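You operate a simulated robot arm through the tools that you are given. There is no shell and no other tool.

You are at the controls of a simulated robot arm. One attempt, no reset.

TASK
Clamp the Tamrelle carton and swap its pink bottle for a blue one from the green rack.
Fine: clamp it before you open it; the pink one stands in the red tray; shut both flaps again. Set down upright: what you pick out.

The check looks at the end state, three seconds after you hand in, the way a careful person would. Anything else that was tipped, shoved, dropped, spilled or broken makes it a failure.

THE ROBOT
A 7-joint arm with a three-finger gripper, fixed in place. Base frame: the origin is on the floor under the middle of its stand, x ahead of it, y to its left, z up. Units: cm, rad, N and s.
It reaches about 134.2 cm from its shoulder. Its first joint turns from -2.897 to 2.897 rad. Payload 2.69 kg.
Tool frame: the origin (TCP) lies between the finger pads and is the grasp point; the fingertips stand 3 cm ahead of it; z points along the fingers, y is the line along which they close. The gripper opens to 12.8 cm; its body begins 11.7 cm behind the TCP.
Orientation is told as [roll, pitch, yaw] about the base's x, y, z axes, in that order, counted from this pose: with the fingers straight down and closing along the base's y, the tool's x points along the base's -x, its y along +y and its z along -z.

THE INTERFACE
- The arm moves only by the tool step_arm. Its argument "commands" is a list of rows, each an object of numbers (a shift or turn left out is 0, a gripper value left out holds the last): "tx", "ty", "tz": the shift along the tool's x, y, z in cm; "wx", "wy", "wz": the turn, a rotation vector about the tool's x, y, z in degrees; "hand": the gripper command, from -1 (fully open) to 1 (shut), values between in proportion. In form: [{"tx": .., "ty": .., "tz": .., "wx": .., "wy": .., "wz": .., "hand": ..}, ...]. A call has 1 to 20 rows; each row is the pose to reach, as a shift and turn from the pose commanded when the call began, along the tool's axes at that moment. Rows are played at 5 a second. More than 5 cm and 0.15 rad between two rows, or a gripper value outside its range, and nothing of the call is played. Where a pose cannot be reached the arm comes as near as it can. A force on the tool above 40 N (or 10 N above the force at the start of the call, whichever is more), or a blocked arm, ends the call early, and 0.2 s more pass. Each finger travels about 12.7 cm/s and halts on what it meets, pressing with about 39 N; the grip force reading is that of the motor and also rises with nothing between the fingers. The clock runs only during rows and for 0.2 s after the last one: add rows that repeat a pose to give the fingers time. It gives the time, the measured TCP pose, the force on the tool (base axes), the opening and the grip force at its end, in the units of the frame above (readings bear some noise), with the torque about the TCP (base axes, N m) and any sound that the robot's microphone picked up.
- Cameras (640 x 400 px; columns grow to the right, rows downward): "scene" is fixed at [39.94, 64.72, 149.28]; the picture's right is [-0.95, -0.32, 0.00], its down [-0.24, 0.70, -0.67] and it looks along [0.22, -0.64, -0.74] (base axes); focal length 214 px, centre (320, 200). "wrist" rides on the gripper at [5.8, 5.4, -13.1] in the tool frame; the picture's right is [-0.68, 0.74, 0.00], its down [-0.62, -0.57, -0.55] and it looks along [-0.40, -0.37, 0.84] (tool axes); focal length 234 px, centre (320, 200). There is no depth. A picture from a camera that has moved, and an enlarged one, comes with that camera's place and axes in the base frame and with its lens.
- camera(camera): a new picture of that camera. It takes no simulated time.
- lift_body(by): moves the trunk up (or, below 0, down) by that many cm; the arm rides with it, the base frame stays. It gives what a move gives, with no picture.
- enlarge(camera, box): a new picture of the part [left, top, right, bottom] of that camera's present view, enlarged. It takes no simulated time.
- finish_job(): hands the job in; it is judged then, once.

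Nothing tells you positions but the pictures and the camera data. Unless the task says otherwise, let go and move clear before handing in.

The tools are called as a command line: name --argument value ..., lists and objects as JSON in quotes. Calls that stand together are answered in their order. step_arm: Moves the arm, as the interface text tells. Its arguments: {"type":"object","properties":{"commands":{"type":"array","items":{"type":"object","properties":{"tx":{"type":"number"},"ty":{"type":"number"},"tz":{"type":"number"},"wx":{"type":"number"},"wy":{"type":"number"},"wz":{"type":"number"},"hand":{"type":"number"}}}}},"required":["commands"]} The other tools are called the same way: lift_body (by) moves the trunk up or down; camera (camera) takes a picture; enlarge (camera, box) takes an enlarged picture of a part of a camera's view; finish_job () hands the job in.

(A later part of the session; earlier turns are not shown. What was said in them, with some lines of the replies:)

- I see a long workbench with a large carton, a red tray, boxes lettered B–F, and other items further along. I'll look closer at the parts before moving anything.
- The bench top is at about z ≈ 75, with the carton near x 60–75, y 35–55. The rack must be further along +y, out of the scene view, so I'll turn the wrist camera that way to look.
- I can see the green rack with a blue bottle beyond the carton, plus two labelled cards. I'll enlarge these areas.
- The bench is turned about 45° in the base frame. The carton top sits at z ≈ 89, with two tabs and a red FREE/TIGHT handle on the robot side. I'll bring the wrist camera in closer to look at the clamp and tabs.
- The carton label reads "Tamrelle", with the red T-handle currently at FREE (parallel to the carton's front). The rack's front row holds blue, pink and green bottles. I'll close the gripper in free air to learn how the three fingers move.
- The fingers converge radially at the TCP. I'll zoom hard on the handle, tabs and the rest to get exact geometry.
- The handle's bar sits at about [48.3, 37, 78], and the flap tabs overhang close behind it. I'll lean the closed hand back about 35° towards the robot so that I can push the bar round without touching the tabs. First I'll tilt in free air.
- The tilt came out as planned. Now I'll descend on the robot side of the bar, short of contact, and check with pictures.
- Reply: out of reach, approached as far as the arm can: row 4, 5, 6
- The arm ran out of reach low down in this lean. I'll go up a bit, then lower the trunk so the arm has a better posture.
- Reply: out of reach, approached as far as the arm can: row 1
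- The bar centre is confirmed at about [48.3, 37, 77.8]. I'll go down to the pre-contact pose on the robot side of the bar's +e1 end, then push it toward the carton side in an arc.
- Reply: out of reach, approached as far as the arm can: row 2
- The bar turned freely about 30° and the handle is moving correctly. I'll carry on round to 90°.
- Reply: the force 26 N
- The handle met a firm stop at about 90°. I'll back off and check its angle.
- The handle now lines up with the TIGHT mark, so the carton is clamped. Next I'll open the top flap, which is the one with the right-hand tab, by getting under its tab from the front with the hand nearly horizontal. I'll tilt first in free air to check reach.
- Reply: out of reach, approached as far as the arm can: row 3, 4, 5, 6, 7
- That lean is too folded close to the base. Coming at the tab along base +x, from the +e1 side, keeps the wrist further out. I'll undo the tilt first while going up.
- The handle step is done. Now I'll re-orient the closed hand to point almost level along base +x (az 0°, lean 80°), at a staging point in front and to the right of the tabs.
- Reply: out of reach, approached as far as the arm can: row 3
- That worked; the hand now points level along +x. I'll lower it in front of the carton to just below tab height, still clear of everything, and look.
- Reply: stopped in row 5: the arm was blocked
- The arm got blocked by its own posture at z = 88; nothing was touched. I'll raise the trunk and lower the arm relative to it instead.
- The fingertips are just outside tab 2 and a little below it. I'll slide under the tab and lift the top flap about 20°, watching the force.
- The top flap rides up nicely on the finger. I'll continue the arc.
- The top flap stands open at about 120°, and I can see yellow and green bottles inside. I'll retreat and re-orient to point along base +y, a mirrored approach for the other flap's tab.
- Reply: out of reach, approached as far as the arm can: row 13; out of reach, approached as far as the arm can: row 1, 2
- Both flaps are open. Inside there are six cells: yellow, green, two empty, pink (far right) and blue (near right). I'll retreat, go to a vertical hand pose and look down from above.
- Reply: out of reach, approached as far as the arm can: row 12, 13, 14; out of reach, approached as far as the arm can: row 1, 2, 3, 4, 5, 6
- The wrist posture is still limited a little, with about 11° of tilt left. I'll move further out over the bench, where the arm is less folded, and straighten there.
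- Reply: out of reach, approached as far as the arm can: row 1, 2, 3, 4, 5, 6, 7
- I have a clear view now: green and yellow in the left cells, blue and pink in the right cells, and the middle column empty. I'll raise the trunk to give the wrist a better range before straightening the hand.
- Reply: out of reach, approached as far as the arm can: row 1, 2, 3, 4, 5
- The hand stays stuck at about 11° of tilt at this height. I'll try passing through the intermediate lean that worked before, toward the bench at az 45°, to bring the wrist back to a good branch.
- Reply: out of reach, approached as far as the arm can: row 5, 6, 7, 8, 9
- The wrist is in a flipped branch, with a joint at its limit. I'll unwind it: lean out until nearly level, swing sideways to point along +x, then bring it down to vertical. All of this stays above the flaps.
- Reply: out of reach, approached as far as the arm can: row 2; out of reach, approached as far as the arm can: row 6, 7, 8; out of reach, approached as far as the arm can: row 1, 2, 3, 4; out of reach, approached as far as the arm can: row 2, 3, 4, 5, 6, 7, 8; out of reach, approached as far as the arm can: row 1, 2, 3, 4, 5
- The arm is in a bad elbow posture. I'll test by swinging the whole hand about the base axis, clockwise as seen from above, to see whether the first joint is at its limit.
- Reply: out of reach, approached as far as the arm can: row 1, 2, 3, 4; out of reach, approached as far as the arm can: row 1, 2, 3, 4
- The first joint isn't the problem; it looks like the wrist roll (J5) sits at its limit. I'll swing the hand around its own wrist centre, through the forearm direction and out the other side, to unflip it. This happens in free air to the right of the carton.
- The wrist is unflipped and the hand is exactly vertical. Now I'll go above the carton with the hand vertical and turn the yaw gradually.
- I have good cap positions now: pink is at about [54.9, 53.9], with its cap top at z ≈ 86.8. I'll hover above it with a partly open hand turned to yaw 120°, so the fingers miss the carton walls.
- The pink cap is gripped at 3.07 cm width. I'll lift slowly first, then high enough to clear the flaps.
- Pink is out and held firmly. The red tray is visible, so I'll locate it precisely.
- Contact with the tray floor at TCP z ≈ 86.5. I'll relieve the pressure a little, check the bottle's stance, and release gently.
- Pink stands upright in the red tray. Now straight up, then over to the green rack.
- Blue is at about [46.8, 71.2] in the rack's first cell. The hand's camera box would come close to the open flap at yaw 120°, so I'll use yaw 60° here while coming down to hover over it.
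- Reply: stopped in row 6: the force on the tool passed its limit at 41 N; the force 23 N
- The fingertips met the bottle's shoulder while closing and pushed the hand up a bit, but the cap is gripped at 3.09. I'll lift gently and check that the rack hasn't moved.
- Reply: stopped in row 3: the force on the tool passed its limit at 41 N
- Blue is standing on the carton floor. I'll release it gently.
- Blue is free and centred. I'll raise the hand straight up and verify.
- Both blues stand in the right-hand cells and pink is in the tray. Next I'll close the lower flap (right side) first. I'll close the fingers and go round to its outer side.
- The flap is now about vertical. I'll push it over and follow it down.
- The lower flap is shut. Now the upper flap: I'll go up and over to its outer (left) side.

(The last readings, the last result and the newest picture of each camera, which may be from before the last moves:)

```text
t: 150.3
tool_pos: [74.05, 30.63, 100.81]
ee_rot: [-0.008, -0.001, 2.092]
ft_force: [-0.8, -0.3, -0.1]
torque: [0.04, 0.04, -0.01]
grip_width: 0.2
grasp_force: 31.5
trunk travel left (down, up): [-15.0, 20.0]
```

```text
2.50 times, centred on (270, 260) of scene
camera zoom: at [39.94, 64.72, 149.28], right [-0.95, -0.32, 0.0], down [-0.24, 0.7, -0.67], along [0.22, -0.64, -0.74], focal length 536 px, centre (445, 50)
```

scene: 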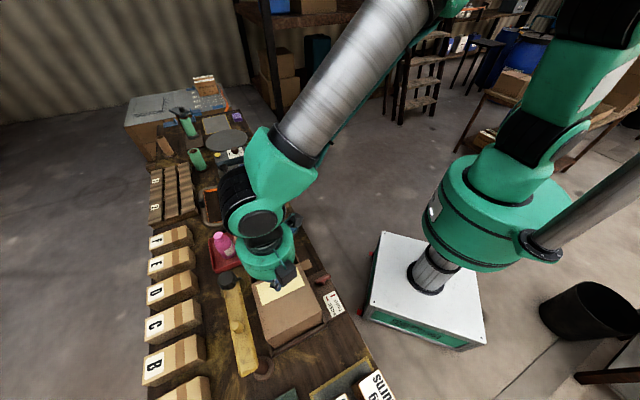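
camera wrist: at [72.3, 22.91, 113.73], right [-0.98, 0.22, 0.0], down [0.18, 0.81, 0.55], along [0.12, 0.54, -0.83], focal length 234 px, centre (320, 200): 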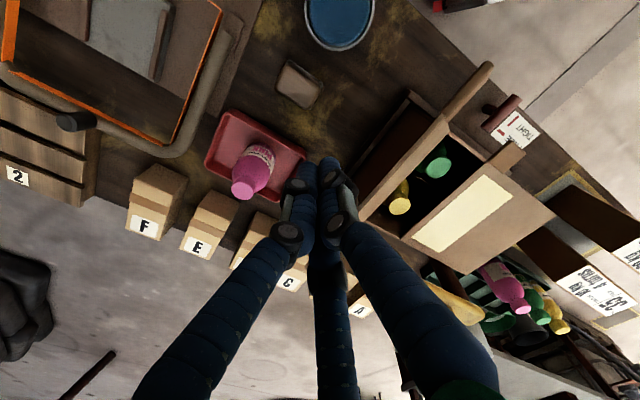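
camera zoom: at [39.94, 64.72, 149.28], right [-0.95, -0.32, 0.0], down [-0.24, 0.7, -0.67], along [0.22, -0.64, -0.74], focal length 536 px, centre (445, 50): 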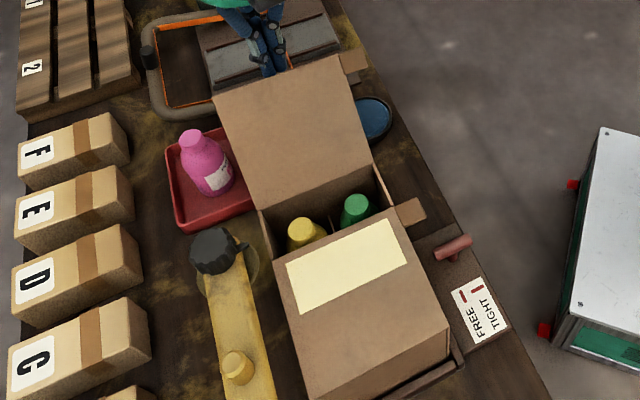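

step_arm --commands '[{"tx": -1.2, "ty": 0.32}, {"tx": -2.4, "ty": 0.64}, {"tx": -3.6, "ty": 0.96}, {"tx": -4.8, "ty": 1.29}, {"tx": -6.0, "ty": 1.61}, {"tx": -7.2, "ty": 1.93}, {"tx": -8.4, "ty": 2.25}, {"tx": -9.5, "ty": 2.55}, {"tx": -10.0, "ty": 2.68}]'

enlarge --camera "scene" --box '[180, 180, 360, 340]'

```text
t: 152.3
tool_pos: [66.97, 38.01, 100.72]
ee_rot: [-0.007, -0.002, 2.094]
ft_force: [-0.3, 0.9, -0.4]
torque: [0.01, 0.0, -0.01]
grip_width: 0.19
grasp_force: 31.9
trunk travel left (down, up): [-15.0, 20.0]
```

```text
2.50 times, centred on (270, 260) of scene
camera zoom: at [39.94, 64.72, 149.28], right [-0.95, -0.32, 0.0], down [-0.24, 0.7, -0.67], along [0.22, -0.64, -0.74], focal length 536 px, centre (445, 50)
```

zoom: 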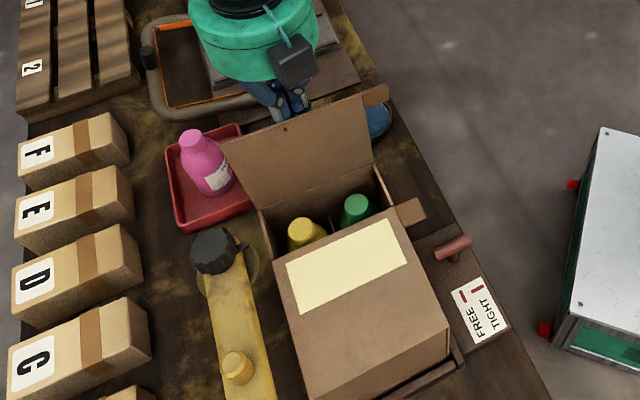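

step_arm --commands '[{"tx": -0.97, "ty": 0.26, "tz": -0.55}, {"tx": -1.93, "ty": 0.52, "tz": -1.1}, {"tx": -2.95, "ty": 0.79, "tz": -1.0}, {"tx": -3.96, "ty": 1.06, "tz": -0.9}, {"tx": -4.93, "ty": 1.32, "tz": -0.55}, {"tx": -5.89, "ty": 1.58, "tz": -0.2}, {"tx": -6.8, "ty": 1.83, "tz": 0.25}, {"tx": -7.73, "ty": 2.07, "tz": 0.7}, {"tx": -8.55, "ty": 2.29, "tz": 1.35}, {"tx": -9.37, "ty": 2.51, "tz": 2.0}]'

camera --camera "wrist"

enlarge --camera "scene" --box '[180, 180, 360, 340]'

```text
t: 154.5
tool_pos: [59.92, 44.93, 98.84]
ee_rot: [-0.006, -0.002, 2.095]
ft_force: [0.0, 0.4, 0.2]
torque: [-0.02, -0.01, -0.01]
grip_width: 0.2
grasp_force: 31.2
trunk travel left (down, up): [-15.0, 20.0]
```

```text
taken
camera wrist: at [58.04, 37.24, 111.76], right [-0.98, 0.22, 0.0], down [0.18, 0.81, 0.55], along [0.12, 0.54, -0.83], focal length 234 px, centre (320, 200)
```

wrist: 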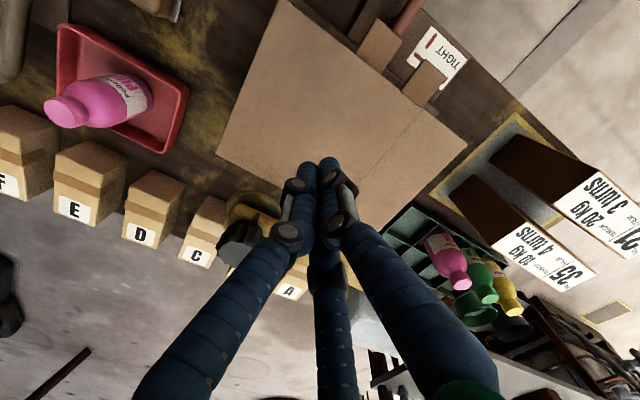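

```text
2.50 times, centred on (270, 260) of scene
camera zoom: at [39.94, 64.72, 149.28], right [-0.95, -0.32, 0.0], down [-0.24, 0.7, -0.67], along [0.22, -0.64, -0.74], focal length 536 px, centre (445, 50)
```

zoom: 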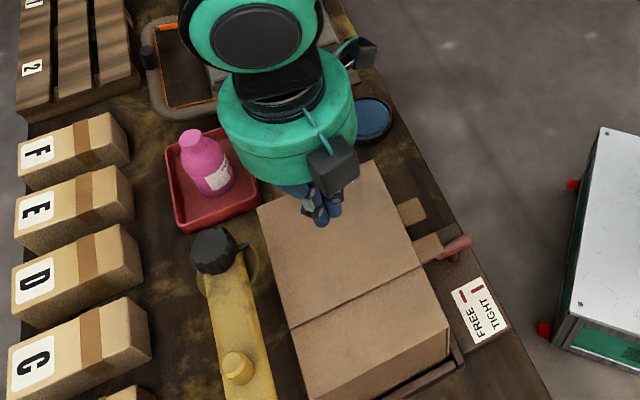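

Both flaps look shut. I'll rise clear and inspect everything closely.

step_arm --commands '[{"tz": -4}, {"tz": -8.5}, {"tz": -13}, {"tz": -17.5}, {"tz": -20}, {"tz": -20}]'

enlarge --camera "scene" --box '[230, 230, 350, 360]'

enlarge --camera "wrist" --box '[180, 0, 480, 190]'

```text
t: 155.9
tool_pos: [59.9, 44.71, 118.87]
ee_rot: [-0.01, -0.002, 2.094]
ft_force: [0.0, -0.4, -0.1]
torque: [0.02, -0.04, 0.03]
grip_width: 0.2
grasp_force: 31.7
trunk travel left (down, up): [-15.0, 20.0]
```

```text
3.08 times, centred on (290, 295) of scene
camera zoom: at [39.94, 64.72, 149.28], right [-0.95, -0.32, 0.0], down [-0.24, 0.7, -0.67], along [0.22, -0.64, -0.74], focal length 660 px, centre (412, -92)
```

zoom: 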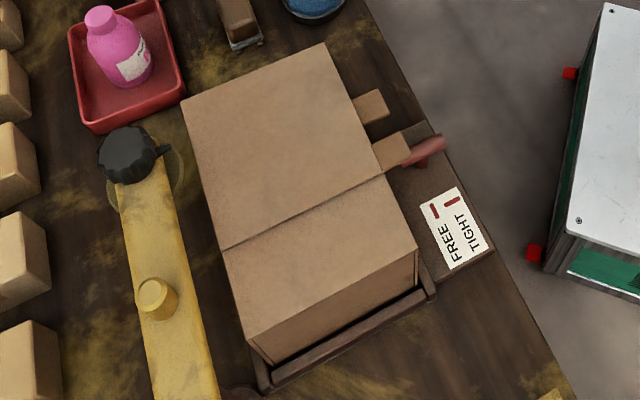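

```text
2.11 times, centred on (330, 95) of wrist
camera zoom: at [58.06, 36.96, 131.86], right [-0.98, 0.22, 0.0], down [0.18, 0.81, 0.55], along [0.12, 0.54, -0.83], focal length 493 px, centre (299, 421)
```

zoom: 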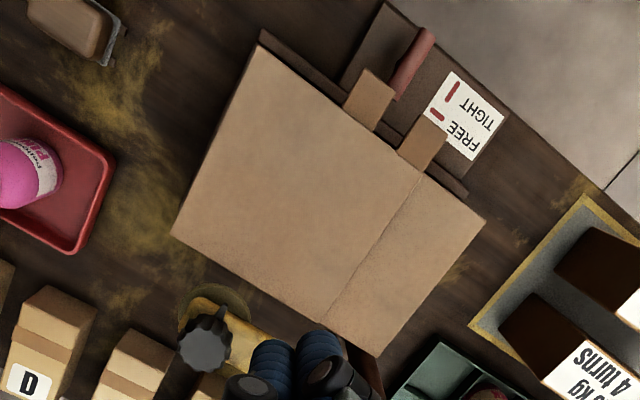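

Flaps, seam and tabs match the starting picture, and the handle is still at TIGHT. I'll back away and check the rack, tray and surroundings.

step_arm --commands '[{"tx": -0.6, "ty": 2.5, "tz": -0.5, "wz": 7.5}, {"tx": -1.2, "ty": 5.0, "tz": -1, "wz": 15}, {"tx": -1.8, "ty": 7.6, "tz": -1.5, "wz": 22.5}, {"tx": -2.4, "ty": 10.16, "tz": -2, "wz": 30}, {"tx": -1.5, "ty": 14.0, "tz": -4, "wz": 30}, {"tx": -1.5, "ty": 14.0, "tz": -4, "wz": 30}]'

camera --camera "wrist"

camera --camera "scene"

```text
t: 157.3
tool_pos: [46.89, 38.96, 122.74]
ee_rot: [-0.007, -0.006, 1.571]
ft_force: [-0.3, -0.8, 0.2]
torque: [0.07, -0.06, -0.03]
grip_width: 0.21
grasp_force: 31.3
trunk travel left (down, up): [-15.0, 20.0]
```

```text
taken
camera wrist: at [41.39, 33.2, 135.68], right [-0.74, 0.68, 0.0], down [0.56, 0.61, 0.56], along [0.38, 0.41, -0.83], focal length 234 px, centre (320, 200)
```

wrist: 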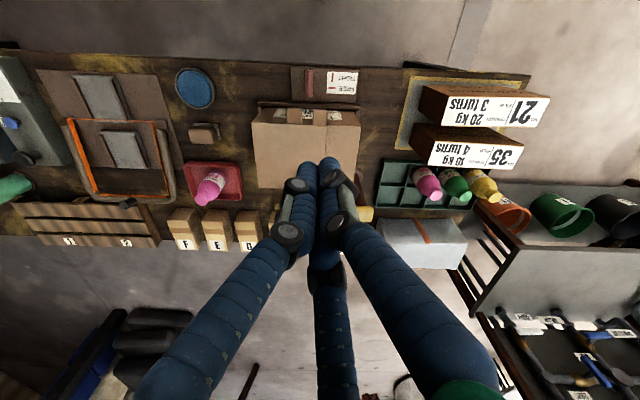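

```text
taken
```

scene: 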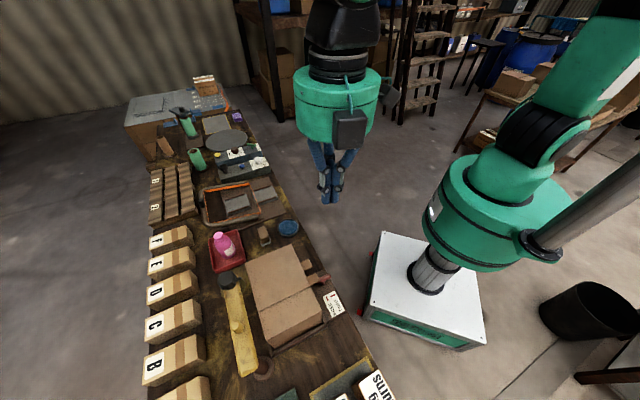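

enlarge --camera "wrist" --box '[360, 130, 540, 250]'

enlarge --camera "wrist" --box '[170, 60, 380, 210]'

enlarge --camera "scene" --box '[200, 230, 360, 350]'

```text
3.33 times, centred on (450, 190) of wrist
camera zoom: at [41.39, 33.2, 135.68], right [-0.74, 0.68, 0.0], down [0.56, 0.61, 0.56], along [0.38, 0.41, -0.83], focal length 781 px, centre (-113, 233)
```

zoom: 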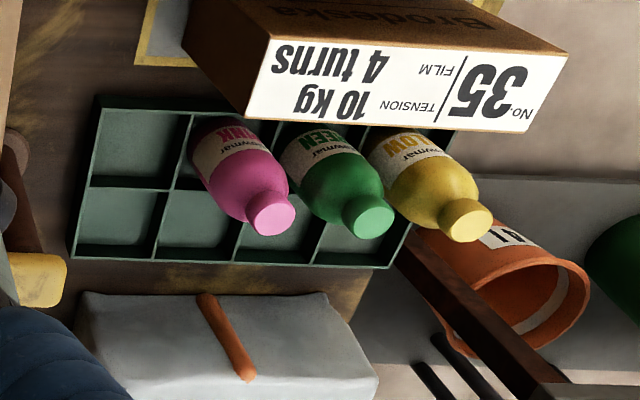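

```text
2.67 times, centred on (275, 135) of wrist
camera zoom: at [41.39, 33.2, 135.68], right [-0.74, 0.68, 0.0], down [0.56, 0.61, 0.56], along [0.38, 0.41, -0.83], focal length 624 px, centre (440, 373)
```

zoom: 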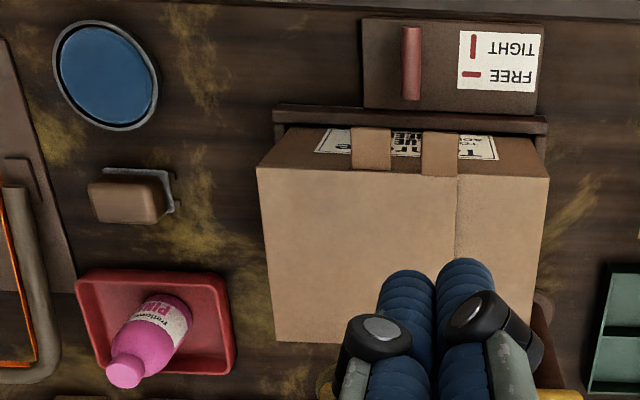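

```text
3.33 times, centred on (280, 290) of scene
camera zoom: at [39.94, 64.72, 149.28], right [-0.95, -0.32, 0.0], down [-0.24, 0.7, -0.67], along [0.22, -0.64, -0.74], focal length 715 px, centre (453, -100)
```

zoom: 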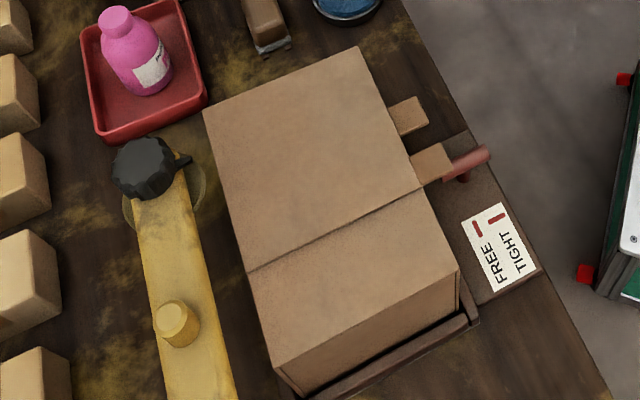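

Checks before handing in:
- **Clamp:** the carton is clamped, with the handle at TIGHT.
- **Swap:** the rack's blue bottle stands in pink's old cell. Pink stands upright in the red tray.
- **Flaps:** both are shut.
- **Rest of the bench:** the rack and everything else look undisturbed.
- **Arm:** it has let go and is well clear.

Handing in now.

finish_job

```text
The job is handed in.
```

I clamped the Tamrelle carton, swapped its pink bottle for the blue one from the green rack, and handed the job in. I haven't seen the check's result.

- **Clamp:** I turned the handle to TIGHT before opening anything, and it was still there in the last pictures.
- **Pink bottle:** it stands upright in the red tray.
- **Blue bottle:** it stands in pink's old cell, next to the blue one that was already in the carton.
- **Flaps:** both are shut, and the seam and tabs line up with the first pictures.
- **Contact at the rack:** while I gripped the blue bottle, the fingertips pressed on its shoulder hard enough to trip the 40 N force stop. The rack's corner measured in the same place afterwards, and its other three bottles stayed upright.
- **Contact in the carton:** the force stop also tripped once as I set the blue bottle on the carton floor. The bottle was standing normally afterwards.
- **Carton label:** it reads "TO ADD: BLUE, GREEN". You asked only for the swap, so I added nothing else.
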